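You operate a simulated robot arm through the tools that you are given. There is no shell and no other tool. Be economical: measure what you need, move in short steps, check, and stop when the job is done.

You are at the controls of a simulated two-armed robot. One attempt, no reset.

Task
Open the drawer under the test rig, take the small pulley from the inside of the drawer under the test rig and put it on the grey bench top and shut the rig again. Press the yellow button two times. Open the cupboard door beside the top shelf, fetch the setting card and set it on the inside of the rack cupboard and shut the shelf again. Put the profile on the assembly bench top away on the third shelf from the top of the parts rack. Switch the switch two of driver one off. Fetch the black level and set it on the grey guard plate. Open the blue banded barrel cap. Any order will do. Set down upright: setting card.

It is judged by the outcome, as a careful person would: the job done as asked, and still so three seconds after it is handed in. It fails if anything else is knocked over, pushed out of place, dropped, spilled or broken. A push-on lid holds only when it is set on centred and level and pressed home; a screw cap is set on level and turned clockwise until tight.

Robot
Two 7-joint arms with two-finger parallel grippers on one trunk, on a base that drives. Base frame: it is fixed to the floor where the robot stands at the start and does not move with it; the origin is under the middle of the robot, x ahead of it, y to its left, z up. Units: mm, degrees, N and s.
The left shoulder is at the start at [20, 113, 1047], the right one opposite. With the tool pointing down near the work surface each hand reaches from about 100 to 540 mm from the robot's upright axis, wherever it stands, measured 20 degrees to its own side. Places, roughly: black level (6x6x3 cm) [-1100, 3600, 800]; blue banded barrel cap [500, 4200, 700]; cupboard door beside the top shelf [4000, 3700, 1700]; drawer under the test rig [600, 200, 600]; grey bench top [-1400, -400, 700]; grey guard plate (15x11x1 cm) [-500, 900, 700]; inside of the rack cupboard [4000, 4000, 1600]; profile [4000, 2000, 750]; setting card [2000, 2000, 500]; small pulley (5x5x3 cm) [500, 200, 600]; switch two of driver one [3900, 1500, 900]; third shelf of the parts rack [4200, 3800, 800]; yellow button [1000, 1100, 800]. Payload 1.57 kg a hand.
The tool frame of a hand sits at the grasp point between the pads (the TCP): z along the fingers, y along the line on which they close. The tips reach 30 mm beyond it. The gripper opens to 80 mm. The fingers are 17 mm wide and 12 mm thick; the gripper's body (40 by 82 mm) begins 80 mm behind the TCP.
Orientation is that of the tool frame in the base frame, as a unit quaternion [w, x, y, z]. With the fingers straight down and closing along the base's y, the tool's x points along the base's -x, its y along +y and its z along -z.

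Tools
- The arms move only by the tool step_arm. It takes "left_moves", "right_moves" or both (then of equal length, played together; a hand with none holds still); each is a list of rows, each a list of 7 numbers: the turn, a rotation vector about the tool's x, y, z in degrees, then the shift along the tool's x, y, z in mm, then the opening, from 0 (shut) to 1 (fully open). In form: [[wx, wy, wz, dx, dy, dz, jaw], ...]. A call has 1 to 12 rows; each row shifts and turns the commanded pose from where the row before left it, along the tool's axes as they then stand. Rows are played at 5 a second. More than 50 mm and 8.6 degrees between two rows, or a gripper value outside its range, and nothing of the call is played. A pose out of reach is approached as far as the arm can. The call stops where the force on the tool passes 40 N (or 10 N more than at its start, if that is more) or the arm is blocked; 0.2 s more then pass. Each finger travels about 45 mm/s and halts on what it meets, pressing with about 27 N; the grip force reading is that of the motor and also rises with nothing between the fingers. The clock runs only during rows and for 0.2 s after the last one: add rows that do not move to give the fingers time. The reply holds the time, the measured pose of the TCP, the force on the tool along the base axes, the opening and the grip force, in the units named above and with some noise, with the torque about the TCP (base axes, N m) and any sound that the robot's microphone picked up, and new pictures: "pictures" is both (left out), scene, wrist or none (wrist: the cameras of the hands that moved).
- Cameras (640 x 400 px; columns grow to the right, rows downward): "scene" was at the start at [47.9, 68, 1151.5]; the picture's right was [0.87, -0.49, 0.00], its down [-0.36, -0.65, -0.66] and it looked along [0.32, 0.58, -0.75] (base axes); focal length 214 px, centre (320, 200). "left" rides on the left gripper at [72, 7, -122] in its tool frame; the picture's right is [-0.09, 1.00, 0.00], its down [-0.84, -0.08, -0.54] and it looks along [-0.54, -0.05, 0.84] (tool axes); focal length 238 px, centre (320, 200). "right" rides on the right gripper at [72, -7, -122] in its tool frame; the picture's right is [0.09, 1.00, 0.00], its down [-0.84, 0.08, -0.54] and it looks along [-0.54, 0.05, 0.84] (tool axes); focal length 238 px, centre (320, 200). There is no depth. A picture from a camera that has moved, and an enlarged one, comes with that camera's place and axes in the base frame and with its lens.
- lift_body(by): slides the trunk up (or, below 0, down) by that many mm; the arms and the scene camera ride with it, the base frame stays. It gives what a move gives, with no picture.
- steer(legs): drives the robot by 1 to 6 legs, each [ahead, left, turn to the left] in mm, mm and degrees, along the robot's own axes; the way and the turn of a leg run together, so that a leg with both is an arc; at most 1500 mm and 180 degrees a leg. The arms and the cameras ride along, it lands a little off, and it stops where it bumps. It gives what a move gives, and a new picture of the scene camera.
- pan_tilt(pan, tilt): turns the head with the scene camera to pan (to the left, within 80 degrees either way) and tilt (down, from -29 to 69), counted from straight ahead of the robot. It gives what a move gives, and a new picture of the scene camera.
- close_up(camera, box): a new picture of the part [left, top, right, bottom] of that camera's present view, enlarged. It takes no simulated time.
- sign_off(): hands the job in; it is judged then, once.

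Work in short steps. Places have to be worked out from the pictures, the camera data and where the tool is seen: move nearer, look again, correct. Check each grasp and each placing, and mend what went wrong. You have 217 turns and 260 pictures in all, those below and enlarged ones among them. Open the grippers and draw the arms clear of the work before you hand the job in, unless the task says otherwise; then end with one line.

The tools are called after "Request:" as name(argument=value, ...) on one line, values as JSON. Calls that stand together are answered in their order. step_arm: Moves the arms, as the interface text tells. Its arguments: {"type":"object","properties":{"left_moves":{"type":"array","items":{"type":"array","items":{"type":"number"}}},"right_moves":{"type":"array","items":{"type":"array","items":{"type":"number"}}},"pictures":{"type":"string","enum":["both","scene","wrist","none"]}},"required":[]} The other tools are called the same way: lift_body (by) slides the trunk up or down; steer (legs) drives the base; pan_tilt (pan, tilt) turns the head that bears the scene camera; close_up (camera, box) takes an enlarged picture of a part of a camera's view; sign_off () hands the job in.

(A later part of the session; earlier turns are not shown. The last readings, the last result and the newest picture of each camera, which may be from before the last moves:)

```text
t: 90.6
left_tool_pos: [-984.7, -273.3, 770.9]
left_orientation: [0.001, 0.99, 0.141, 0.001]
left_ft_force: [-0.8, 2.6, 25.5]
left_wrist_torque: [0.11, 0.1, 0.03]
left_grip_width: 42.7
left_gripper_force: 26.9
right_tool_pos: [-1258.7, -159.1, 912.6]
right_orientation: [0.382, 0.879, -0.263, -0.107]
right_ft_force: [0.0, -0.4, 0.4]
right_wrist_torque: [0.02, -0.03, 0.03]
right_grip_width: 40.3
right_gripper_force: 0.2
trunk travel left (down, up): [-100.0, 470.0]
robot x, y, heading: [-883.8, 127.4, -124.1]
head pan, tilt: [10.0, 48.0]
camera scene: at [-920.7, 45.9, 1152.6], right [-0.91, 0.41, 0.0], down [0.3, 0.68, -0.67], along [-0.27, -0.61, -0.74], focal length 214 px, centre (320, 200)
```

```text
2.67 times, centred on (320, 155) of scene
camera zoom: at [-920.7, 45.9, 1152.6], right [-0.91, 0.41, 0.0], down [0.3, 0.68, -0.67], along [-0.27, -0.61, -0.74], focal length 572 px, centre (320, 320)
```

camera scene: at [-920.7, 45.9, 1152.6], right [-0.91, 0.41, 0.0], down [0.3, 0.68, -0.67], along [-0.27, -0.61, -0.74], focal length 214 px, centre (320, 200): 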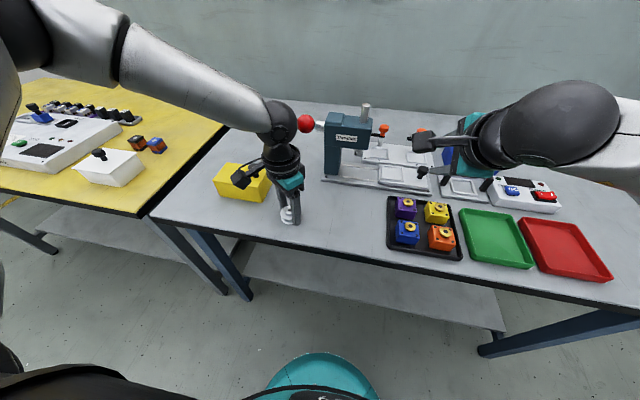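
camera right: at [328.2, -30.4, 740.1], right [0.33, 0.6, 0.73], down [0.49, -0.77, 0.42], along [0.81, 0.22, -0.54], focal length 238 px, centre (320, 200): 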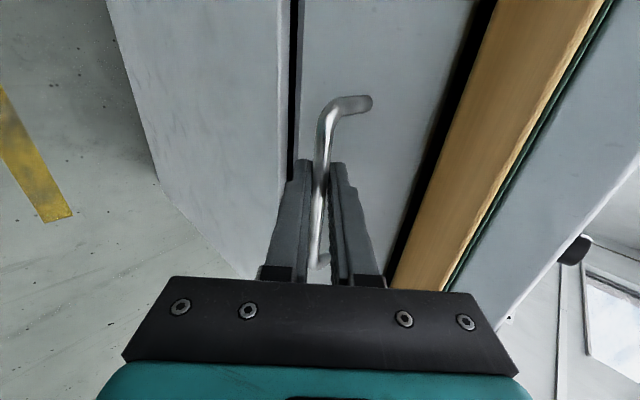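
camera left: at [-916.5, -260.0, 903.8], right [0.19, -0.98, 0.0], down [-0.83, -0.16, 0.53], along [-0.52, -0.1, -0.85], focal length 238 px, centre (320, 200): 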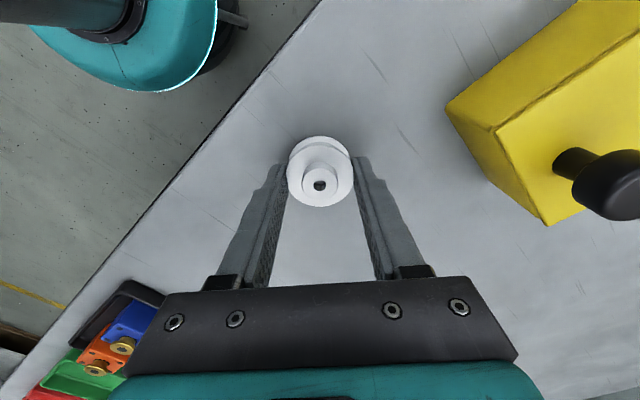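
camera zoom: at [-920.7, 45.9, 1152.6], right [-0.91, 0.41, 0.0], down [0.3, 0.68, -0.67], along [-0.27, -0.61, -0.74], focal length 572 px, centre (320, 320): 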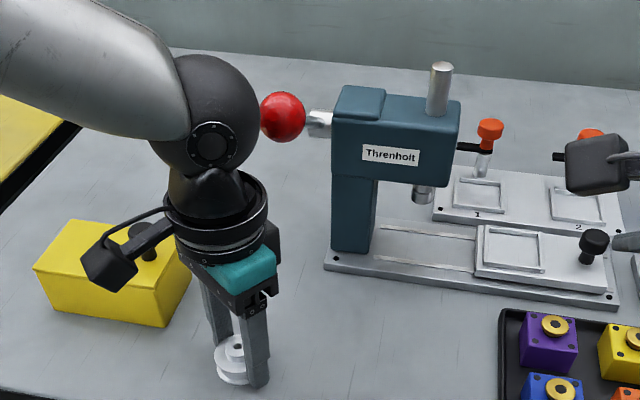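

The pulley is down on the bench. I open, slide away sideways (clear of the red ball), then rise.

Request:
step_arm(left_moves=[[0, 0, 0, 0, 0, -1, 0.3], [0, 0, 0, 0, 0, -1, 0.7], [0, 0, 0, 0, 0, -1, 1], [0, 0, 0, 0, 0, 0, 1], [0, 0, 0, 20, 0, 0, 1], [0, 0, 0, 30, 0, 0, 1], [0, 0, 0, 30, 0, -20, 1], [0, 0, 0, 0, 0, -40, 1], [0, 0, 0, 0, 0, -40, 1]], pictures="scene")

Request:
close_up(camera="scene", box=[200, 80, 440, 230])

```text
t: 92.6
left_tool_pos: [-911.3, -250.5, 868.3]
left_orientation: [0.0, 0.99, 0.14, 0.005]
left_ft_force: [-0.3, -0.4, -0.1]
left_wrist_torque: [0.0, 0.01, 0.0]
left_grip_width: 80.0
left_gripper_force: 0.0
right_tool_pos: [-1257.7, -160.7, 912.8]
right_orientation: [0.382, 0.879, -0.264, -0.108]
right_ft_force: [-0.3, -0.3, 0.2]
right_wrist_torque: [-0.01, -0.02, 0.02]
right_grip_width: 40.0
right_gripper_force: 0.1
trunk travel left (down, up): [-100.0, 470.0]
robot x, y, heading: [-884.1, 126.7, -123.8]
head pan, tilt: [10.0, 48.0]
camera scene: at [-920.9, 44.5, 1152.2], right [-0.91, 0.41, 0.0], down [0.3, 0.68, -0.67], along [-0.27, -0.61, -0.74], focal length 214 px, centre (320, 200)
```

scene: 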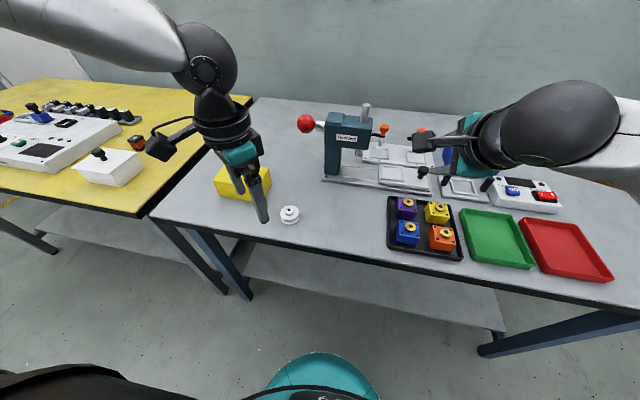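

```text
2.67 times, centred on (320, 155) of scene
camera zoom: at [-920.9, 44.5, 1152.2], right [-0.91, 0.41, 0.0], down [0.3, 0.68, -0.67], along [-0.27, -0.61, -0.74], focal length 572 px, centre (320, 320)
```

zoom: 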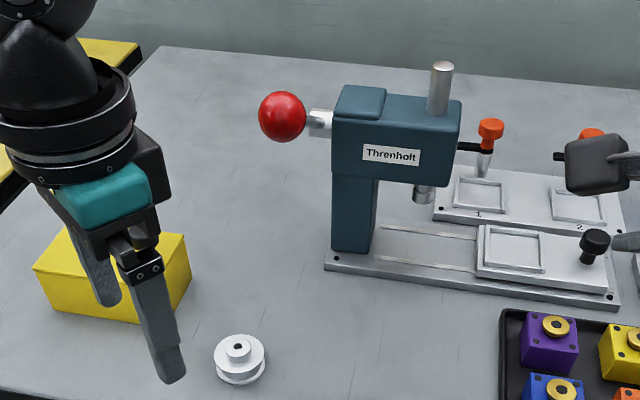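

The pulley stands on the grey bench and the press is unaffected. I back off and turn to look toward the guard plate end and the passage.

Request:
steer(legs=[[-200, 0, 0], [0, 0, -120]])

Request:
pan_tilt(pan=0, tilt=22)

```text
t: 99.1
left_tool_pos: [-1088.7, 495.7, 868.8]
left_orientation: [-0.004, -0.628, 0.778, -0.002]
left_ft_force: [-0.7, -0.4, -0.5]
left_wrist_torque: [0.01, 0.01, 0.0]
left_grip_width: 80.1
left_gripper_force: 0.1
right_tool_pos: [-844.3, 757.8, 912.4]
right_orientation: [-0.103, -0.226, 0.89, 0.383]
right_ft_force: [-1.3, 1.3, 0.0]
right_wrist_torque: [0.0, 0.01, 0.01]
right_grip_width: 40.2
right_gripper_force: 0.1
trunk travel left (down, up): [-100.0, 470.0]
robot x, y, heading: [-770.2, 288.4, 117.7]
head pan, tilt: [10.0, 48.0]
camera scene: at [-823.1, 362.8, 1152.2], right [0.79, 0.61, 0.0], down [0.46, -0.59, -0.67], along [-0.41, 0.53, -0.74], focal length 214 px, centre (320, 200)
```

scene: 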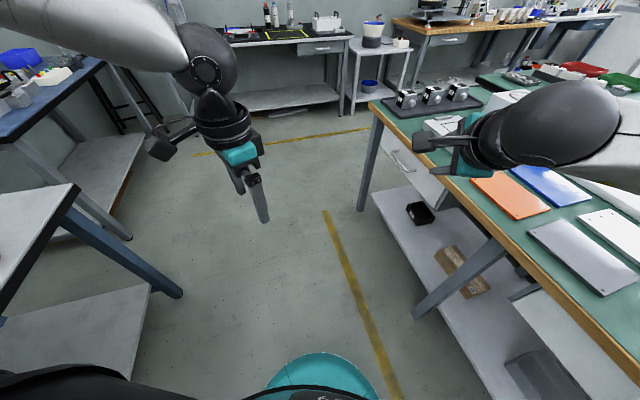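

```text
t: 100.0
left_tool_pos: [-1086.9, 493.7, 868.2]
left_orientation: [-0.004, -0.629, 0.777, -0.004]
left_ft_force: [0.0, 0.6, 0.7]
left_wrist_torque: [-0.02, -0.03, 0.05]
left_grip_width: 80.0
left_gripper_force: 0.1
right_tool_pos: [-844.3, 757.0, 911.8]
right_orientation: [-0.103, -0.224, 0.891, 0.382]
right_ft_force: [-0.6, 0.7, -0.5]
right_wrist_torque: [-0.01, -0.02, 0.0]
right_grip_width: 40.1
right_gripper_force: 0.1
trunk travel left (down, up): [-100.0, 470.0]
robot x, y, heading: [-771.8, 294.7, 117.8]
head pan, tilt: [0.0, 22.0]
camera scene: at [-818.2, 382.6, 1191.7], right [0.88, 0.47, 0.0], down [0.18, -0.33, -0.93], along [-0.43, 0.82, -0.38], focal length 214 px, centre (320, 200)
```

scene: 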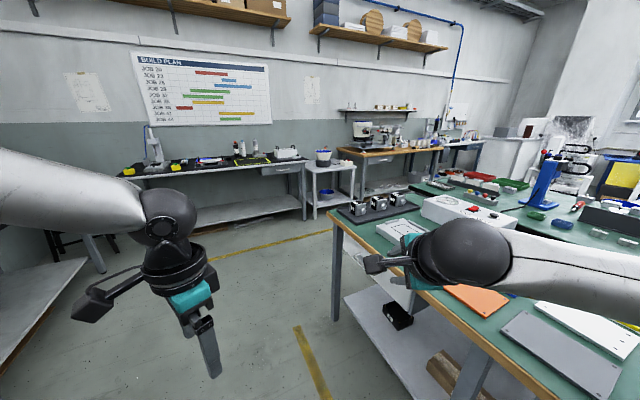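

The grey guard plate is at about (-480, 914). The level should be around pixel (413, 145); I zoom there.

Request:
close_up(camera="scene", box=[330, 95, 490, 195])

```text
4.00 times, centred on (410, 145) of scene
camera zoom: at [-818.2, 382.6, 1191.7], right [0.88, 0.47, 0.0], down [0.18, -0.33, -0.93], along [-0.43, 0.82, -0.38], focal length 858 px, centre (-40, 420)
```

zoom: 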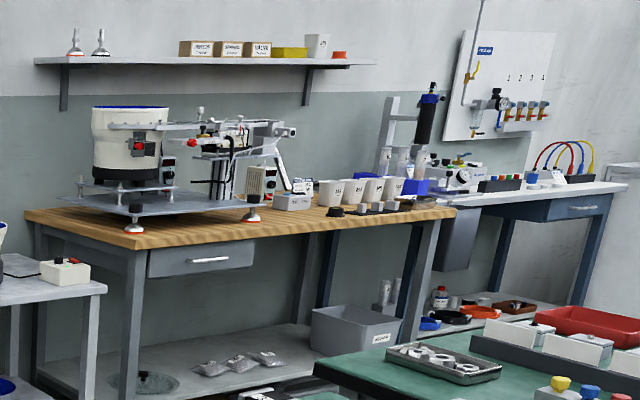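

The wooden bench with the level runs across an aisle; in room axes I plan to go out past the bench's end and then sidestep along the aisle, facing the wooden bench.

Request:
steer(legs=[[0, 0, 26], [1370, 0, 0], [0, -1150, 0], [0, -1000, 0]])

Request:
pan_tilt(pan=0, tilt=30)

```text
t: 118.3
left_tool_pos: [-976.8, 2854.1, 868.5]
left_orientation: [0.003, 0.786, -0.618, 0.004]
left_ft_force: [-0.2, -0.2, 0.5]
left_wrist_torque: [0.02, -0.01, 0.0]
left_grip_width: 79.7
left_gripper_force: 0.0
right_tool_pos: [-871.6, 3194.5, 911.8]
right_orientation: [-0.186, -0.418, 0.818, 0.35]
right_ft_force: [-0.1, -0.1, -0.1]
right_wrist_torque: [-0.03, -0.02, -0.02]
right_grip_width: 39.8
right_gripper_force: 0.0
trunk travel left (down, up): [-100.0, 470.0]
robot x, y, heading: [-605.5, 2808.0, 143.6]
head pan, tilt: [0.0, 22.0]
camera scene: at [-684.9, 2868.6, 1191.8], right [0.59, 0.81, 0.0], down [0.3, -0.22, -0.93], along [-0.75, 0.55, -0.37], focal length 214 px, centre (320, 200)
```

scene: 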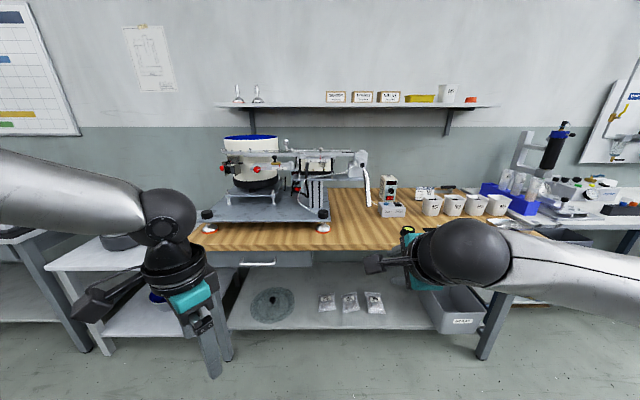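

```text
t: 119.0
left_tool_pos: [-977.1, 2852.4, 869.2]
left_orientation: [0.004, 0.786, -0.618, 0.004]
left_ft_force: [-1.4, -0.2, 0.6]
left_wrist_torque: [0.01, 0.0, -0.01]
left_grip_width: 79.9
left_gripper_force: 0.0
right_tool_pos: [-872.2, 3195.3, 912.0]
right_orientation: [-0.187, -0.419, 0.817, 0.349]
right_ft_force: [-0.5, 0.6, -1.2]
right_wrist_torque: [-0.01, -0.01, -0.01]
right_grip_width: 40.3
right_gripper_force: 0.1
trunk travel left (down, up): [-100.0, 470.0]
robot x, y, heading: [-602.0, 2805.4, 143.5]
head pan, tilt: [0.0, 30.0]
camera scene: at [-683.1, 2867.2, 1179.0], right [0.59, 0.81, 0.0], down [0.4, -0.3, -0.87], along [-0.7, 0.51, -0.5], focal length 214 px, centre (320, 200)
```

scene: 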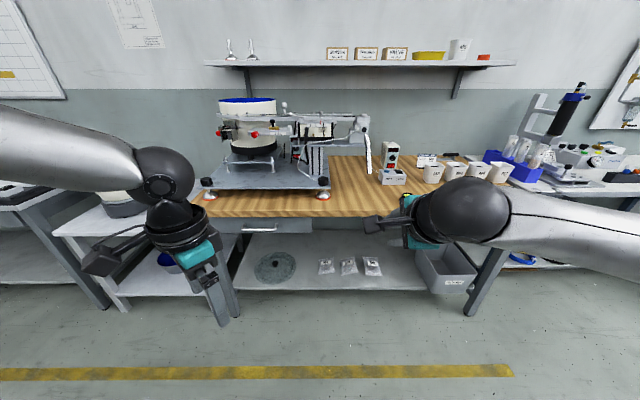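

The right arm hides the level. I sidestep right so the left hand will face that part of the bench.

Request:
steer(legs=[[60, -300, 0]])

Request:
pan_tilt(pan=5, tilt=35)

Request:
close_up(camera="scene", box=[220, 90, 400, 203])

```text
t: 121.0
left_tool_pos: [-850.8, 3125.1, 869.0]
left_orientation: [0.003, 0.788, -0.616, 0.004]
left_ft_force: [-0.6, -0.5, 0.3]
left_wrist_torque: [0.0, -0.01, -0.01]
left_grip_width: 79.9
left_gripper_force: 0.1
right_tool_pos: [-747.7, 3468.3, 912.2]
right_orientation: [-0.188, -0.421, 0.816, 0.349]
right_ft_force: [-0.8, -0.8, 0.3]
right_wrist_torque: [0.05, 0.01, 0.04]
right_grip_width: 40.1
right_gripper_force: 0.2
trunk travel left (down, up): [-100.0, 470.0]
robot x, y, heading: [-473.7, 3085.8, 144.0]
head pan, tilt: [0.0, 30.0]
camera scene: at [-557.6, 3140.8, 1179.0], right [0.59, 0.81, 0.0], down [0.4, -0.29, -0.87], along [-0.7, 0.51, -0.5], focal length 214 px, centre (320, 200)
```

scene: 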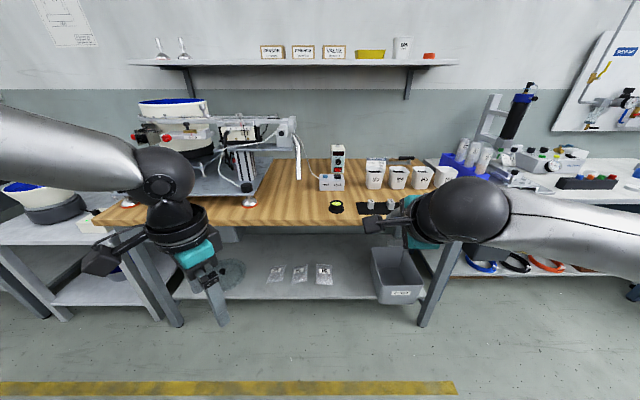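

```text
t: 121.7
left_tool_pos: [-850.4, 3124.3, 868.5]
left_orientation: [0.003, 0.788, -0.616, 0.004]
left_ft_force: [-0.5, -0.1, -0.2]
left_wrist_torque: [0.0, 0.02, -0.01]
left_grip_width: 80.1
left_gripper_force: 0.1
right_tool_pos: [-747.9, 3467.7, 912.1]
right_orientation: [-0.187, -0.421, 0.816, 0.349]
right_ft_force: [0.1, -0.2, -0.1]
right_wrist_torque: [-0.02, 0.01, 0.01]
right_grip_width: 39.9
right_gripper_force: 0.1
trunk travel left (down, up): [-100.0, 470.0]
robot x, y, heading: [-476.1, 3077.6, 144.1]
head pan, tilt: [5.0, 35.0]
camera scene: at [-560.0, 3132.9, 1171.2], right [0.52, 0.86, 0.0], down [0.49, -0.3, -0.82], along [-0.7, 0.42, -0.57], focal length 214 px, centre (320, 200)
```

scene: 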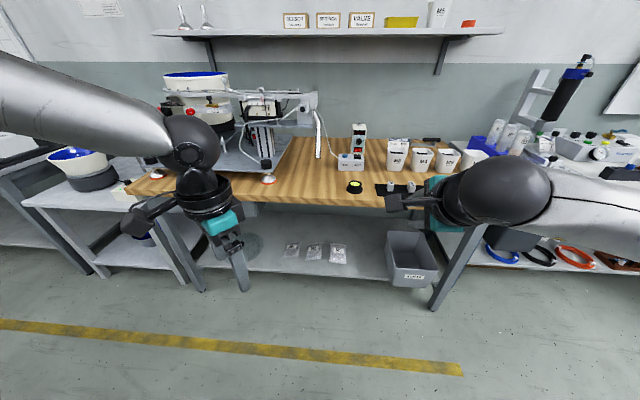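

```text
3.54 times, centred on (310, 146) of scene
camera zoom: at [-560.0, 3132.9, 1171.2], right [0.52, 0.86, 0.0], down [0.49, -0.3, -0.82], along [-0.7, 0.42, -0.57], focal length 759 px, centre (355, 389)
```

zoom: 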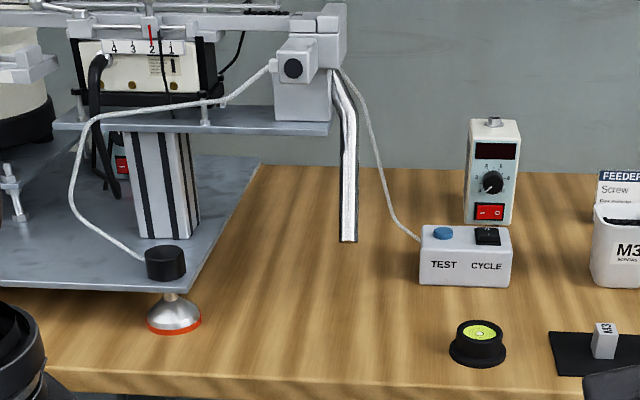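

The black level is at about (-1073, 3592, 750). I draw the right arm back first, then drive forward and right so it is in the left hand's range.

Request:
step_arm(right_moves=[[0, 0, 0, 0, 0, -40, 0.5], [0, 0, 0, 0, 0, -40, 0.5], [0, 0, 0, 0, 0, -40, 0.5]], pictures="none")

Request:
steer(legs=[[0, -190, 0], [350, 0, 0]])

```text
t: 122.5
left_tool_pos: [-851.2, 3124.9, 868.3]
left_orientation: [0.003, 0.788, -0.616, 0.004]
left_ft_force: [0.1, -0.3, -0.2]
left_wrist_torque: [-0.01, -0.02, 0.04]
left_grip_width: 80.0
left_gripper_force: 0.0
right_tool_pos: [-690.6, 3424.9, 1004.0]
right_orientation: [-0.186, -0.42, 0.817, 0.348]
right_ft_force: [0.3, -0.2, -0.5]
right_wrist_torque: [-0.01, 0.0, 0.01]
right_grip_width: 40.1
right_gripper_force: 0.0
right hand out of reach, approached as far as the arm can: row 3
trunk travel left (down, up): [-100.0, 470.0]
robot x, y, heading: [-480.6, 3080.5, 144.0]
head pan, tilt: [5.0, 35.0]
```

```text
t: 126.0
left_tool_pos: [-1020.6, 3493.9, 868.1]
left_orientation: [0.004, 0.786, -0.618, 0.003]
left_ft_force: [-0.1, 0.1, 0.0]
left_wrist_torque: [-0.03, -0.01, 0.01]
left_grip_width: 79.9
left_gripper_force: 0.0
right_tool_pos: [-857.7, 3792.9, 1005.3]
right_orientation: [-0.185, -0.417, 0.819, 0.348]
right_ft_force: [-0.4, -0.5, 0.6]
right_wrist_torque: [0.0, 0.03, 0.03]
right_grip_width: 40.1
right_gripper_force: 0.1
trunk travel left (down, up): [-100.0, 470.0]
robot x, y, heading: [-645.7, 3447.3, 143.5]
head pan, tilt: [5.0, 35.0]
camera scene: at [-729.6, 3499.5, 1171.2], right [0.52, 0.85, 0.0], down [0.49, -0.3, -0.82], along [-0.7, 0.43, -0.57], focal length 214 px, centre (320, 200)
```

scene: 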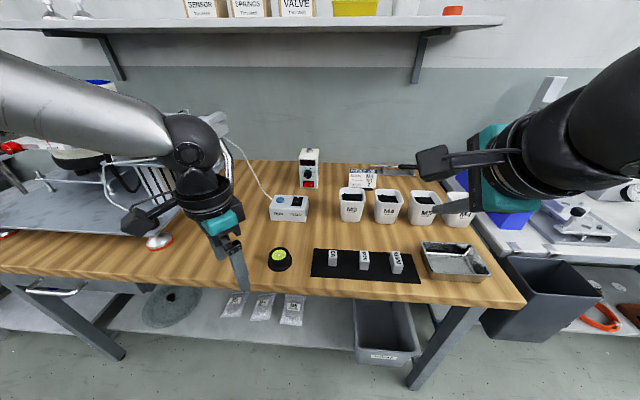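

The level is confirmed near (-1077, 3595). I move the left hand over it and lower partly.

Request:
step_arm(left_moves=[[0, 0, 0, -37, 11, 0, 1], [0, 0, 0, -37, 11, 0, 1], [0, 0, 0, -36, 10, 0, 1], [0, 0, 0, 0, 0, 30, 1], [0, 0, 0, 0, 0, 20, 1]], pictures="wrist")

```text
t: 127.2
left_tool_pos: [-1077.0, 3592.2, 818.6]
left_orientation: [0.003, 0.786, -0.619, 0.003]
left_ft_force: [-0.6, 0.0, 0.4]
left_wrist_torque: [0.0, 0.02, -0.02]
left_grip_width: 80.3
left_gripper_force: 0.0
right_tool_pos: [-857.8, 3793.2, 1004.7]
right_orientation: [-0.185, -0.416, 0.819, 0.35]
right_ft_force: [-0.6, 0.8, -0.2]
right_wrist_torque: [-0.03, -0.02, -0.04]
right_grip_width: 40.1
right_gripper_force: 0.1
trunk travel left (down, up): [-100.0, 470.0]
robot x, y, heading: [-647.2, 3446.5, 143.1]
head pan, tilt: [5.0, 35.0]
camera left: at [-1067.9, 3521.8, 941.8], right [-0.99, -0.14, 0.0], down [-0.12, 0.84, 0.54], along [-0.08, 0.53, -0.84], focal length 238 px, centre (320, 200)
```

left: 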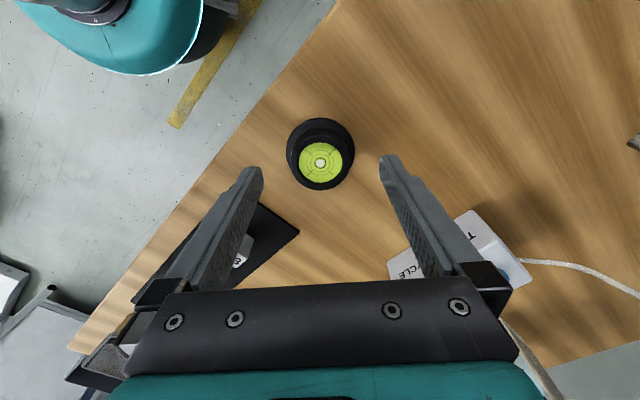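

The level is nearly centred. I fine-adjust, descend to about 773 and close.

Request:
step_arm(left_moves=[[0, 0, 0, -4.6, 2, 20, 1], [0, 0, 0, 0, 0, 15, 1], [0, 0, 0, 0, 0, 9, 1], [0, 0, 0, 0, 0, 0, 0], [0, 0, 0, 0, 0, 0, 0], [0, 0, 0, 0, 0, 0, 0], [0, 0, 0, 0, 0, 0, 0]], pictures="wrist")

```text
t: 128.8
left_tool_pos: [-1079.5, 3573.9, 786.0]
left_orientation: [0.002, 0.786, -0.619, 0.003]
left_ft_force: [0.5, -0.3, 0.1]
left_wrist_torque: [-0.02, 0.0, -0.02]
left_grip_width: 0.0
left_gripper_force: 4.3
left hand out of reach, approached as far as the arm can: row 1, 2, 3
right_tool_pos: [-857.0, 3792.5, 1005.5]
right_orientation: [-0.186, -0.418, 0.819, 0.348]
right_ft_force: [0.2, -0.3, -0.3]
right_wrist_torque: [0.02, 0.04, 0.02]
right_grip_width: 39.9
right_gripper_force: 0.0
trunk travel left (down, up): [-100.0, 470.0]
robot x, y, heading: [-648.5, 3447.1, 143.1]
head pan, tilt: [5.0, 35.0]
camera left: at [-1069.6, 3504.5, 908.0], right [-0.99, -0.14, 0.0], down [-0.12, 0.84, 0.54], along [-0.08, 0.53, -0.84], focal length 238 px, centre (320, 200)
```

left: 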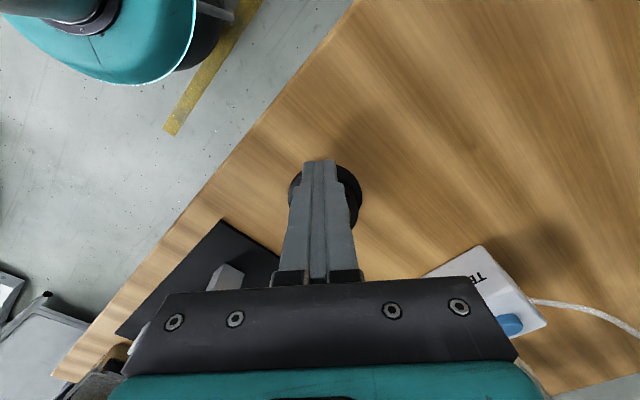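

The hand fell short and closed in front of the level. I rise, open and drive 60 mm closer.

Request:
step_arm(left_moves=[[0, 0, 0, 0, 0, -30, 0], [0, 0, 0, 0, 0, -20, 0.5], [0, 0, 0, 0, 0, 0, 1]], pictures="none")

Request:
steer(legs=[[65, 0, 0]])

Request:
step_arm(left_moves=[[0, 0, 0, 0, -20, 0, 1]], pictures="wrist")

```text
t: 129.6
left_tool_pos: [-1078.9, 3577.9, 835.3]
left_orientation: [0.004, 0.785, -0.619, 0.004]
left_ft_force: [0.7, -0.4, 0.3]
left_wrist_torque: [0.02, 0.02, 0.01]
left_grip_width: 48.5
left_gripper_force: 0.1
right_tool_pos: [-858.5, 3793.2, 1005.9]
right_orientation: [-0.185, -0.418, 0.818, 0.349]
right_ft_force: [-0.6, 0.0, -0.4]
right_wrist_torque: [0.0, 0.02, 0.0]
right_grip_width: 39.9
right_gripper_force: 0.0
trunk travel left (down, up): [-100.0, 470.0]
robot x, y, heading: [-646.3, 3450.1, 143.4]
head pan, tilt: [5.0, 35.0]
```

```text
t: 130.5
left_tool_pos: [-1130.1, 3615.2, 835.1]
left_orientation: [0.004, 0.785, -0.619, 0.004]
left_ft_force: [0.0, 0.3, -0.3]
left_wrist_torque: [-0.02, 0.0, -0.01]
left_grip_width: 79.8
left_gripper_force: 0.1
right_tool_pos: [-908.2, 3831.3, 1005.9]
right_orientation: [-0.185, -0.417, 0.819, 0.348]
right_ft_force: [-0.6, 1.0, 0.2]
right_wrist_torque: [0.0, 0.01, 0.0]
right_grip_width: 40.0
right_gripper_force: 0.2
trunk travel left (down, up): [-100.0, 470.0]
robot x, y, heading: [-696.3, 3481.6, 143.3]
head pan, tilt: [5.0, 35.0]
camera scene: at [-780.5, 3537.4, 1171.1], right [0.52, 0.85, 0.0], down [0.49, -0.3, -0.82], along [-0.7, 0.43, -0.57], focal length 214 px, centre (320, 200)
```

scene: 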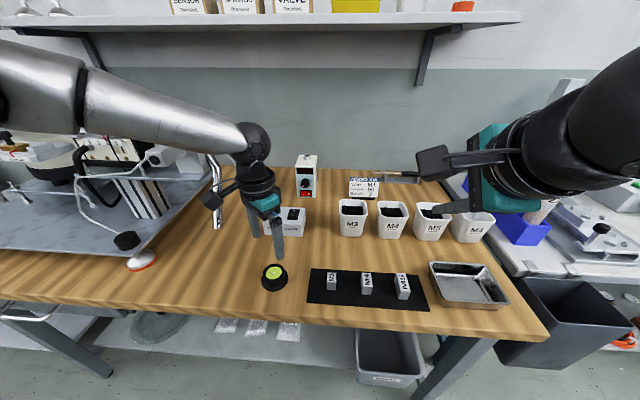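

```text
t: 130.9
left_tool_pos: [-1109.3, 3619.7, 835.7]
left_orientation: [0.003, 0.785, -0.62, 0.004]
left_ft_force: [-0.2, -0.1, -0.6]
left_wrist_torque: [0.0, 0.0, 0.01]
left_grip_width: 80.0
left_gripper_force: 0.2
right_tool_pos: [-907.6, 3832.2, 1004.8]
right_orientation: [-0.184, -0.416, 0.82, 0.349]
right_ft_force: [0.2, 1.2, -0.4]
right_wrist_torque: [0.01, 0.0, 0.01]
right_grip_width: 40.0
right_gripper_force: 0.1
trunk travel left (down, up): [-100.0, 470.0]
robot x, y, heading: [-692.7, 3482.4, 143.5]
head pan, tilt: [5.0, 35.0]
camera left: at [-1100.0, 3550.4, 958.4], right [-0.99, -0.14, 0.0], down [-0.12, 0.84, 0.53], along [-0.08, 0.53, -0.85], focal length 238 px, centre (320, 200)
```

left: 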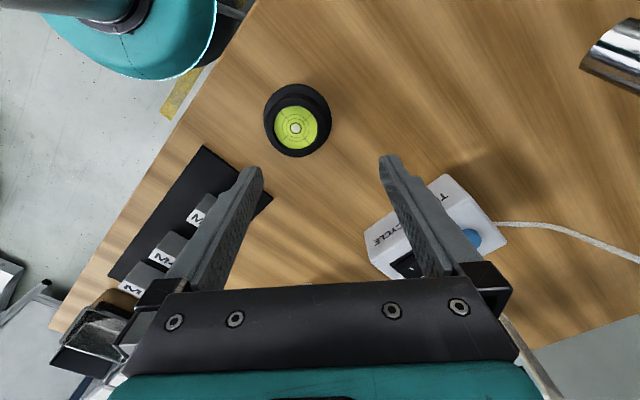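

The level shows near (-1088, 3602). I adjust and lower, then check before closing.

Request:
step_arm(left_moves=[[0, 0, 0, 22, -16, 0, 1], [0, 0, 0, 0, 0, 20, 1], [0, 0, 0, 0, 0, 15, 1]], pictures="wrist")

```text
t: 131.7
left_tool_pos: [-1090.1, 3602.1, 801.6]
left_orientation: [0.003, 0.786, -0.619, 0.004]
left_ft_force: [-0.1, 0.1, -0.5]
left_wrist_torque: [0.0, 0.0, -0.01]
left_grip_width: 79.7
left_gripper_force: 0.1
right_tool_pos: [-907.6, 3831.1, 1003.8]
right_orientation: [-0.185, -0.417, 0.819, 0.349]
right_ft_force: [0.4, 0.3, -0.6]
right_wrist_torque: [0.04, 0.02, 0.02]
right_grip_width: 40.3
right_gripper_force: 0.1
trunk travel left (down, up): [-100.0, 470.0]
robot x, y, heading: [-694.8, 3485.6, 143.5]
head pan, tilt: [5.0, 35.0]
camera left: at [-1081.0, 3531.8, 923.7], right [-0.99, -0.14, 0.0], down [-0.12, 0.84, 0.53], along [-0.08, 0.53, -0.85], focal length 238 px, centre (320, 200)
```

left: 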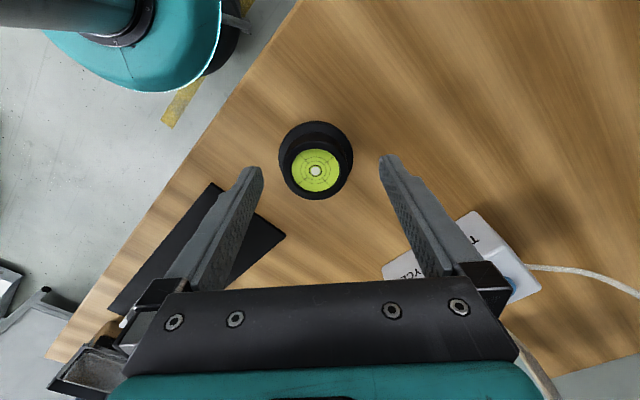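

Well centred. I descend 29 mm and close.

Request:
step_arm(left_moves=[[0, 0, 0, -2, 0, 15, 1], [0, 0, 0, 0, 0, 13, 1], [0, 0, 0, 0, 0, 0, 0], [0, 0, 0, 0, 0, 0, 0], [0, 0, 0, 0, 0, 0, 0], [0, 0, 0, 0, 0, 0, 0]], pictures="wrist")

```text
t: 133.1
left_tool_pos: [-1092.3, 3603.1, 774.4]
left_orientation: [0.003, 0.785, -0.619, 0.004]
left_ft_force: [0.1, 0.1, 0.2]
left_wrist_torque: [-0.02, -0.01, 0.0]
left_grip_width: 58.7
left_gripper_force: 26.8
right_tool_pos: [-908.9, 3832.1, 1004.9]
right_orientation: [-0.185, -0.416, 0.819, 0.348]
right_ft_force: [0.5, -0.2, 0.1]
right_wrist_torque: [0.0, 0.03, 0.03]
right_grip_width: 39.8
right_gripper_force: 0.1
trunk travel left (down, up): [-100.0, 470.0]
robot x, y, heading: [-694.0, 3485.1, 143.2]
head pan, tilt: [5.0, 35.0]
camera left: at [-1082.2, 3532.8, 896.6], right [-0.99, -0.14, 0.0], down [-0.12, 0.84, 0.53], along [-0.07, 0.53, -0.85], focal length 238 px, centre (320, 200)
```

left: 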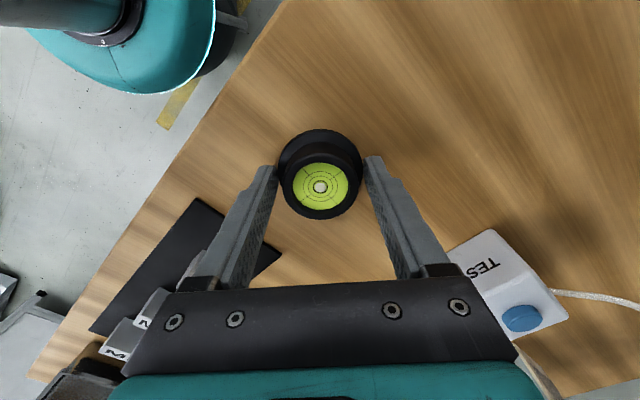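

The level is gripped (58.7 mm). I lift it and drive back along the aisle and around to the near side of the rig bench by the guard plate.

Request:
step_arm(left_moves=[[0, 0, 0, 0, 0, -20, 0], [0, 0, 0, 0, 0, -40, 0], [0, 0, 0, 0, 0, -45, 0], [0, 0, 0, 20, 0, 0, 0]], pictures="wrist")

Request:
steer(legs=[[-450, 0, 0.4], [0, 1320, 0], [0, 1320, 0], [-1370, 0, 0], [0, 0, -90]])

```text
t: 134.1
left_tool_pos: [-1087.7, 3583.5, 878.2]
left_orientation: [0.003, 0.785, -0.619, 0.005]
left_ft_force: [-0.6, -0.6, -1.1]
left_wrist_torque: [-0.04, 0.01, 0.03]
left_grip_width: 58.3
left_gripper_force: 27.1
right_tool_pos: [-908.7, 3830.4, 1004.7]
right_orientation: [-0.185, -0.417, 0.818, 0.35]
right_ft_force: [-1.3, 0.0, -0.3]
right_wrist_torque: [-0.01, -0.01, 0.0]
right_grip_width: 39.9
right_gripper_force: 0.0
trunk travel left (down, up): [-100.0, 470.0]
robot x, y, heading: [-695.6, 3487.5, 143.4]
head pan, tilt: [5.0, 35.0]
camera left: at [-1077.7, 3513.9, 1002.1], right [-0.99, -0.14, 0.0], down [-0.12, 0.84, 0.53], along [-0.07, 0.53, -0.85], focal length 238 px, centre (320, 200)
```

left: 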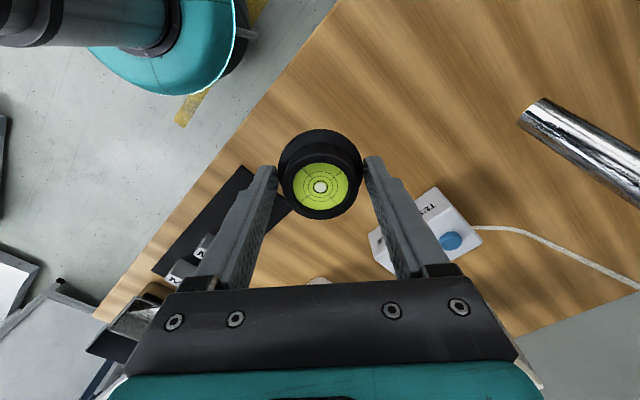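

```text
t: 159.7
left_tool_pos: [-723.7, 630.8, 879.3]
left_orientation: [-0.005, -0.088, 0.996, 0.0]
left_ft_force: [-0.5, -0.4, -0.9]
left_wrist_torque: [-0.01, -0.03, 0.03]
left_grip_width: 58.3
left_gripper_force: 26.7
right_tool_pos: [-486.7, 437.8, 1004.4]
right_orientation: [0.127, 0.31, 0.865, 0.373]
right_ft_force: [-0.2, 0.2, 0.1]
right_wrist_torque: [0.0, 0.02, 0.01]
right_grip_width: 40.2
right_gripper_force: 0.1
trunk travel left (down, up): [-100.0, 470.0]
robot x, y, heading: [-844.1, 244.0, 50.2]
head pan, tilt: [5.0, 35.0]
camera scene: at [-787.8, 326.1, 1171.2], right [0.82, -0.57, 0.0], down [-0.33, -0.47, -0.82], along [0.47, 0.67, -0.57], focal length 214 px, centre (320, 200)
```

scene: 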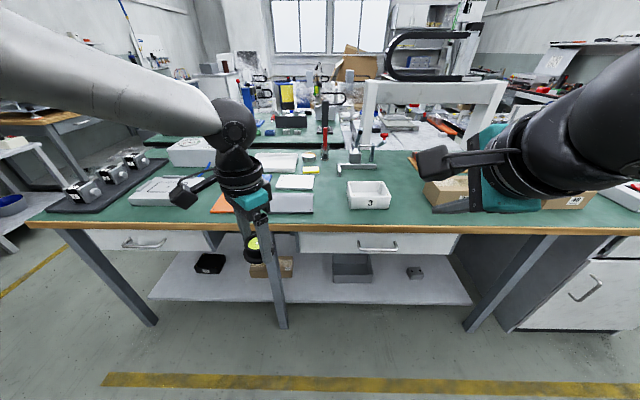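

I zoom in to identify the grey guard plate.

Request:
close_up(camera="scene", box=[200, 140, 410, 270])

```text
3.05 times, centred on (305, 205) of scene
camera zoom: at [-787.8, 326.1, 1171.2], right [0.82, -0.57, 0.0], down [-0.33, -0.47, -0.82], along [0.47, 0.67, -0.57], focal length 654 px, centre (366, 185)
```

zoom: 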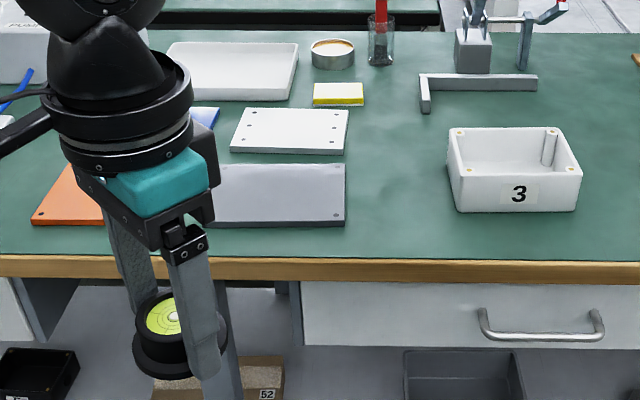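

The grey plate's centre is near (-526, 862). I turn slightly and drive 300 mm forward.

Request:
steer(legs=[[0, 0, 3.4], [300, -20, 0]])

Request:
step_arm(left_moves=[[0, 0, 0, 40, 0, 0, 0]], pictures="wrist")

```text
t: 162.1
left_tool_pos: [-562.8, 861.5, 878.5]
left_orientation: [-0.005, -0.124, 0.992, 0.0]
left_ft_force: [-0.5, 0.4, -0.1]
left_wrist_torque: [-0.01, 0.02, -0.02]
left_grip_width: 58.5
left_gripper_force: 27.1
right_tool_pos: [-312.5, 685.4, 1004.1]
right_orientation: [0.113, 0.277, 0.876, 0.378]
right_ft_force: [-1.0, 0.0, 0.2]
right_wrist_torque: [-0.02, -0.02, -0.01]
right_grip_width: 40.3
right_gripper_force: 0.1
trunk travel left (down, up): [-100.0, 470.0]
robot x, y, heading: [-655.3, 475.1, 54.2]
head pan, tilt: [5.0, 35.0]
camera scene: at [-605.1, 553.3, 1171.1], right [0.86, -0.51, 0.0], down [-0.29, -0.49, -0.82], along [0.42, 0.7, -0.57], focal length 214 px, centre (320, 200)
```

scene: 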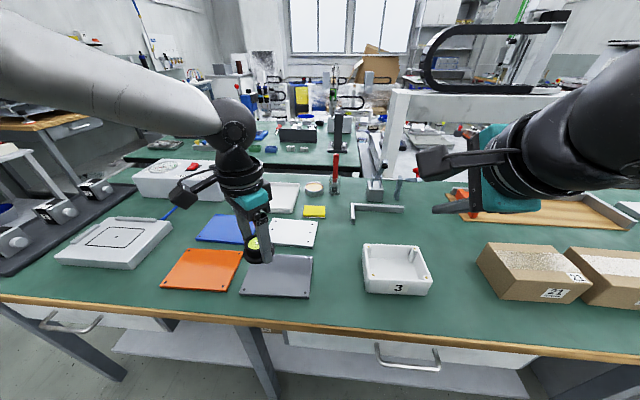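

```text
t: 162.5
left_tool_pos: [-601.1, 850.9, 877.5]
left_orientation: [-0.005, -0.124, 0.992, 0.0]
left_ft_force: [0.5, 0.2, -0.9]
left_wrist_torque: [0.0, 0.03, 0.0]
left_grip_width: 58.6
left_gripper_force: 26.9
right_tool_pos: [-314.0, 685.6, 1004.6]
right_orientation: [0.113, 0.278, 0.875, 0.379]
right_ft_force: [0.5, 0.3, 0.4]
right_wrist_torque: [-0.01, -0.02, -0.02]
right_grip_width: 39.9
right_gripper_force: 0.0
trunk travel left (down, up): [-100.0, 470.0]
robot x, y, heading: [-657.5, 470.7, 54.1]
head pan, tilt: [5.0, 35.0]
camera left: at [-671.8, 840.6, 1000.8], right [-0.16, 0.99, 0.0], down [0.83, 0.13, 0.53], along [0.53, 0.08, -0.85], focal length 238 px, centre (320, 200)
```

left: 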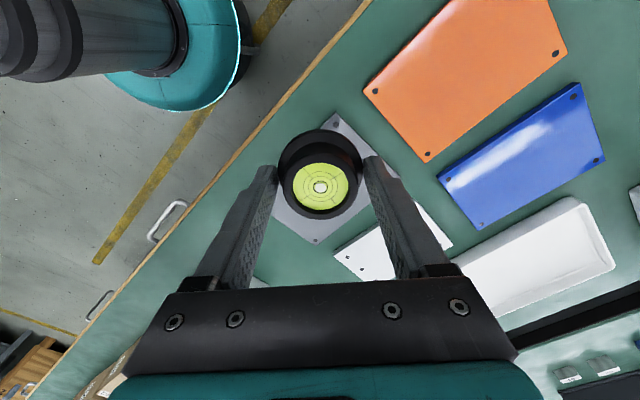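

The plate centre is about (-537, 865). I move over it and lower to just above.

Request:
step_arm(left_moves=[[0, 0, 0, -33, -1, 0, 0], [0, 0, 0, -33, -1, 0, 0], [0, 0, 0, 0, 0, 40, 0], [0, 0, 0, 0, 0, 35, 0]], pictures="both")

```text
t: 163.5
left_tool_pos: [-536.0, 866.0, 804.0]
left_orientation: [-0.005, -0.124, 0.992, 0.0]
left_ft_force: [0.2, 0.1, 0.5]
left_wrist_torque: [0.03, -0.02, -0.02]
left_grip_width: 58.4
left_gripper_force: 27.4
right_tool_pos: [-312.8, 684.3, 1004.7]
right_orientation: [0.114, 0.277, 0.876, 0.378]
right_ft_force: [0.6, 0.2, -0.6]
right_wrist_torque: [0.03, 0.02, 0.0]
right_grip_width: 40.3
right_gripper_force: 0.0
trunk travel left (down, up): [-100.0, 470.0]
robot x, y, heading: [-657.8, 470.6, 54.3]
head pan, tilt: [5.0, 35.0]
camera scene: at [-605.3, 553.3, 1171.2], right [0.86, -0.51, 0.0], down [-0.29, -0.49, -0.82], along [0.42, 0.7, -0.57], focal length 214 px, centre (320, 200)
camera left: at [-606.8, 855.8, 926.5], right [-0.16, 0.99, 0.0], down [0.83, 0.13, 0.53], along [0.53, 0.08, -0.85], focal length 238 px, centre (320, 200)
```

scene: 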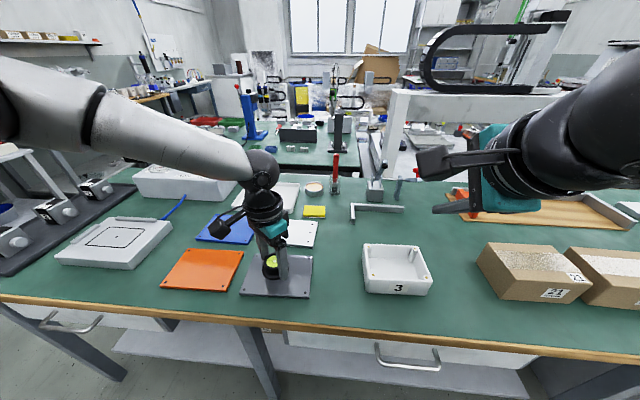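
left: 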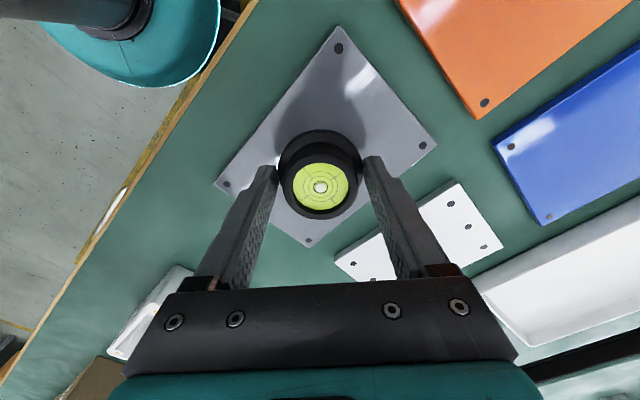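

The plate centre lies slightly toward me and left; I shift ~9/6 mm and lower until touch.

Request:
step_arm(left_moves=[[0, 0, 0, 9, 6, 0, 0], [0, 0, 0, 0, 0, 8, 0], [0, 0, 0, 0, 0, 5, 0], [0, 0, 0, 0, 0, 4, 0], [0, 0, 0, 0, 0, 3, 0], [0, 0, 0, 0, 0, 3, 0]], pictures="wrist")

```text
t: 164.9
left_tool_pos: [-547.0, 869.8, 782.6]
left_orientation: [-0.004, -0.125, 0.992, 0.001]
left_ft_force: [-6.1, -2.0, 24.4]
left_wrist_torque: [-0.18, 0.23, 0.04]
left_grip_width: 58.4
left_gripper_force: 26.8
right_tool_pos: [-314.4, 685.5, 1004.8]
right_orientation: [0.114, 0.278, 0.876, 0.379]
right_ft_force: [0.8, 0.1, -0.2]
right_wrist_torque: [0.02, 0.02, -0.03]
right_grip_width: 39.8
right_gripper_force: 0.0
trunk travel left (down, up): [-100.0, 470.0]
robot x, y, heading: [-656.1, 467.9, 54.5]
head pan, tilt: [5.0, 35.0]
camera left: at [-618.4, 858.4, 905.3], right [-0.16, 0.99, 0.0], down [0.83, 0.13, 0.54], along [0.53, 0.09, -0.84], focal length 238 px, centre (320, 200)
```

left: 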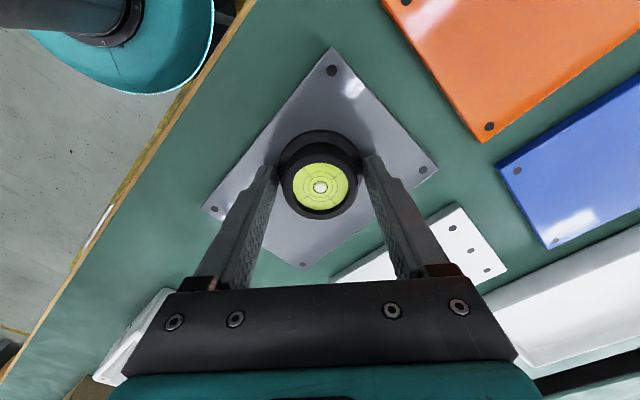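

Touch-down, centred on the plate. I open slowly and rise straight up.

Request:
step_arm(left_moves=[[0, 0, 0, 0, 0, -1, 0.8], [0, 0, 0, 0, 0, -1, 1], [0, 0, 0, 0, 0, 0, 1], [0, 0, 0, 0, 0, -20, 1], [0, 0, 0, 0, 0, -30, 1], [0, 0, 0, 0, 0, -40, 1], [0, 0, 0, 0, 0, -30, 1]], pictures="wrist")

```text
t: 166.5
left_tool_pos: [-545.4, 870.9, 905.0]
left_orientation: [-0.005, -0.124, 0.992, -0.001]
left_ft_force: [0.0, 0.3, -0.6]
left_wrist_torque: [0.01, 0.0, 0.01]
left_grip_width: 80.0
left_gripper_force: 0.1
right_tool_pos: [-313.4, 687.1, 1003.4]
right_orientation: [0.113, 0.278, 0.875, 0.379]
right_ft_force: [0.4, -0.3, -0.5]
right_wrist_torque: [0.0, -0.02, 0.0]
right_grip_width: 40.1
right_gripper_force: 0.0
trunk travel left (down, up): [-100.0, 470.0]
robot x, y, heading: [-659.5, 470.9, 54.5]
head pan, tilt: [5.0, 35.0]
camera left: at [-616.7, 859.7, 1027.9], right [-0.16, 0.99, 0.0], down [0.83, 0.13, 0.53], along [0.53, 0.08, -0.85], focal length 238 px, centre (320, 200)
```

left: 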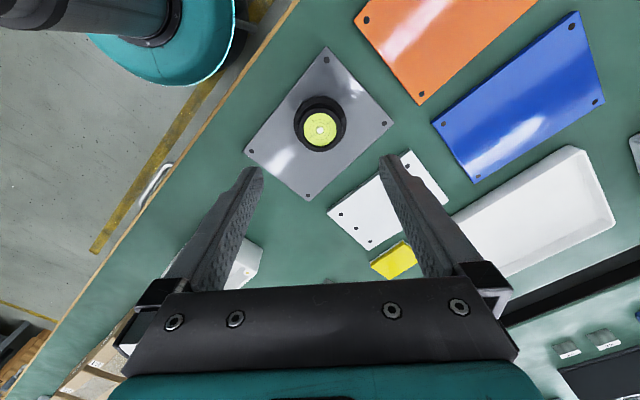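

The level sits upright on the grey plate. Next the yellow button: I back off and go around the right end of the rig bench.

Request:
steer(legs=[[-250, 0, -0.7], [0, -1000, 0], [0, -950, 0], [800, 0, 0]])

Request:
pan_tilt(pan=35, tilt=22)

```text
t: 181.8
left_tool_pos: [1401.5, 136.8, 904.9]
left_orientation: [-0.005, -0.111, 0.994, -0.001]
left_ft_force: [-0.1, -0.6, 0.6]
left_wrist_torque: [0.01, -0.03, 0.03]
left_grip_width: 80.1
left_gripper_force: 0.0
right_tool_pos: [1629.7, -53.6, 1004.4]
right_orientation: [0.119, 0.291, 0.872, 0.377]
right_ft_force: [-0.5, -1.1, 0.3]
right_wrist_torque: [-0.03, 0.01, -0.04]
right_grip_width: 40.1
right_gripper_force: 0.0
trunk travel left (down, up): [-100.0, 470.0]
robot x, y, heading: [1281.0, -257.4, 52.6]
head pan, tilt: [5.0, 35.0]
camera scene: at [1334.1, -178.8, 1171.2], right [0.84, -0.54, 0.0], down [-0.31, -0.48, -0.82], along [0.44, 0.69, -0.57], focal length 214 px, centre (320, 200)
```

scene: 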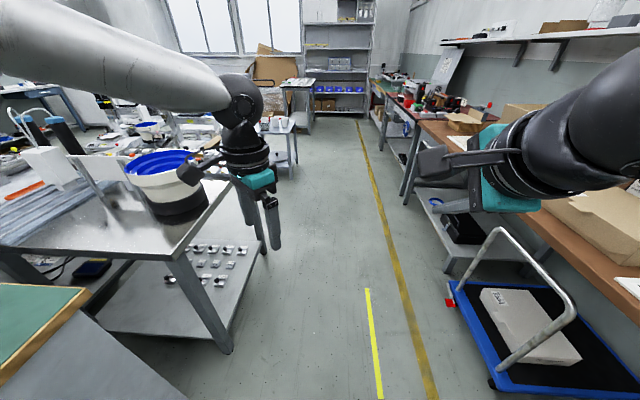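

```text
t: 182.8
left_tool_pos: [1401.8, 137.0, 903.3]
left_orientation: [-0.005, -0.111, 0.994, -0.001]
left_ft_force: [0.1, 0.8, 0.3]
left_wrist_torque: [-0.02, -0.01, -0.02]
left_grip_width: 80.2
left_gripper_force: 0.1
right_tool_pos: [1630.0, -54.6, 1004.5]
right_orientation: [0.119, 0.292, 0.871, 0.377]
right_ft_force: [-0.1, -0.1, -0.7]
right_wrist_torque: [0.01, 0.02, -0.01]
right_grip_width: 40.3
right_gripper_force: 0.0
trunk travel left (down, up): [-100.0, 470.0]
robot x, y, heading: [1284.7, -264.5, 52.7]
head pan, tilt: [35.0, 22.0]
camera scene: at [1290.8, -160.5, 1191.8], right [1.0, -0.04, 0.0], down [-0.02, -0.37, -0.93], along [0.04, 0.93, -0.37], focal length 214 px, centre (320, 200)
```

scene: 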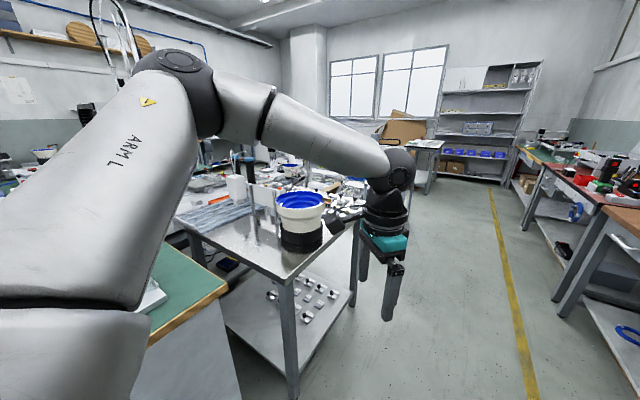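

The button should be around pixel (264, 184). I zoom there.

Request:
close_up(camera="scene", box=[180, 140, 340, 240])

```text
4.00 times, centred on (260, 190) of scene
camera zoom: at [1290.8, -160.5, 1191.8], right [1.0, -0.04, 0.0], down [-0.02, -0.37, -0.93], along [0.04, 0.93, -0.37], focal length 858 px, centre (560, 240)
```

zoom: 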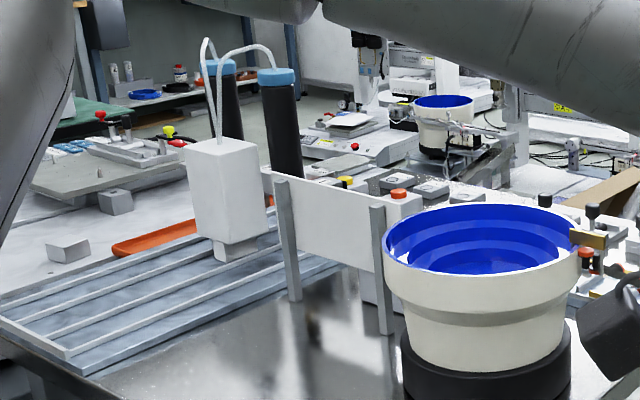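

The yellow button appears on a box behind a white screen, near (1015, 1100, 795), close to the steel table's far side. I drive up the aisle and look from there.

Request:
steer(legs=[[1150, 0, 0.9]])

Request:
pan_tilt(pan=78, tilt=25)

```text
t: 188.8
left_tool_pos: [2126.2, 1075.9, 905.4]
left_orientation: [-0.005, -0.108, 0.994, 0.0]
left_ft_force: [-0.3, 1.4, -0.1]
left_wrist_torque: [-0.01, -0.01, 0.02]
left_grip_width: 80.1
left_gripper_force: 0.0
right_tool_pos: [2352.2, 881.0, 1004.6]
right_orientation: [0.119, 0.292, 0.871, 0.376]
right_ft_force: [0.4, 1.0, 0.9]
right_wrist_torque: [0.02, 0.02, 0.01]
right_grip_width: 40.0
right_gripper_force: 0.3
trunk travel left (down, up): [-100.0, 470.0]
robot x, y, heading: [1998.5, 674.6, 52.3]
head pan, tilt: [35.0, 22.0]
camera scene: at [2013.2, 778.9, 1191.8], right [1.0, -0.05, 0.0], down [-0.02, -0.37, -0.93], along [0.04, 0.93, -0.37], focal length 214 px, centre (320, 200)
```

scene: 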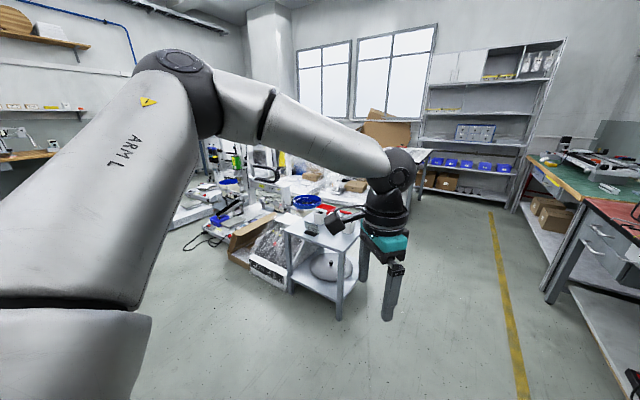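

```text
t: 189.9
left_tool_pos: [2126.5, 1076.5, 904.2]
left_orientation: [-0.004, -0.108, 0.994, -0.001]
left_ft_force: [0.3, -0.5, 0.0]
left_wrist_torque: [-0.02, -0.02, 0.01]
left_grip_width: 80.2
left_gripper_force: 0.0
right_tool_pos: [2351.7, 883.8, 1005.5]
right_orientation: [0.119, 0.292, 0.871, 0.376]
right_ft_force: [-0.8, -0.6, 0.4]
right_wrist_torque: [0.01, 0.0, -0.03]
right_grip_width: 40.2
right_gripper_force: 0.0
trunk travel left (down, up): [-100.0, 470.0]
robot x, y, heading: [2004.9, 679.7, 52.3]
head pan, tilt: [78.0, 25.0]
camera scene: at [1949.3, 756.5, 1187.0], right [0.76, 0.65, 0.0], down [0.27, -0.32, -0.91], along [-0.59, 0.69, -0.42], focal length 214 px, centre (320, 200)
```

scene: 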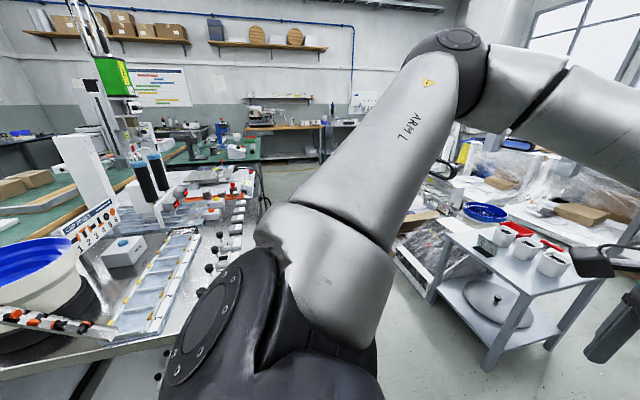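

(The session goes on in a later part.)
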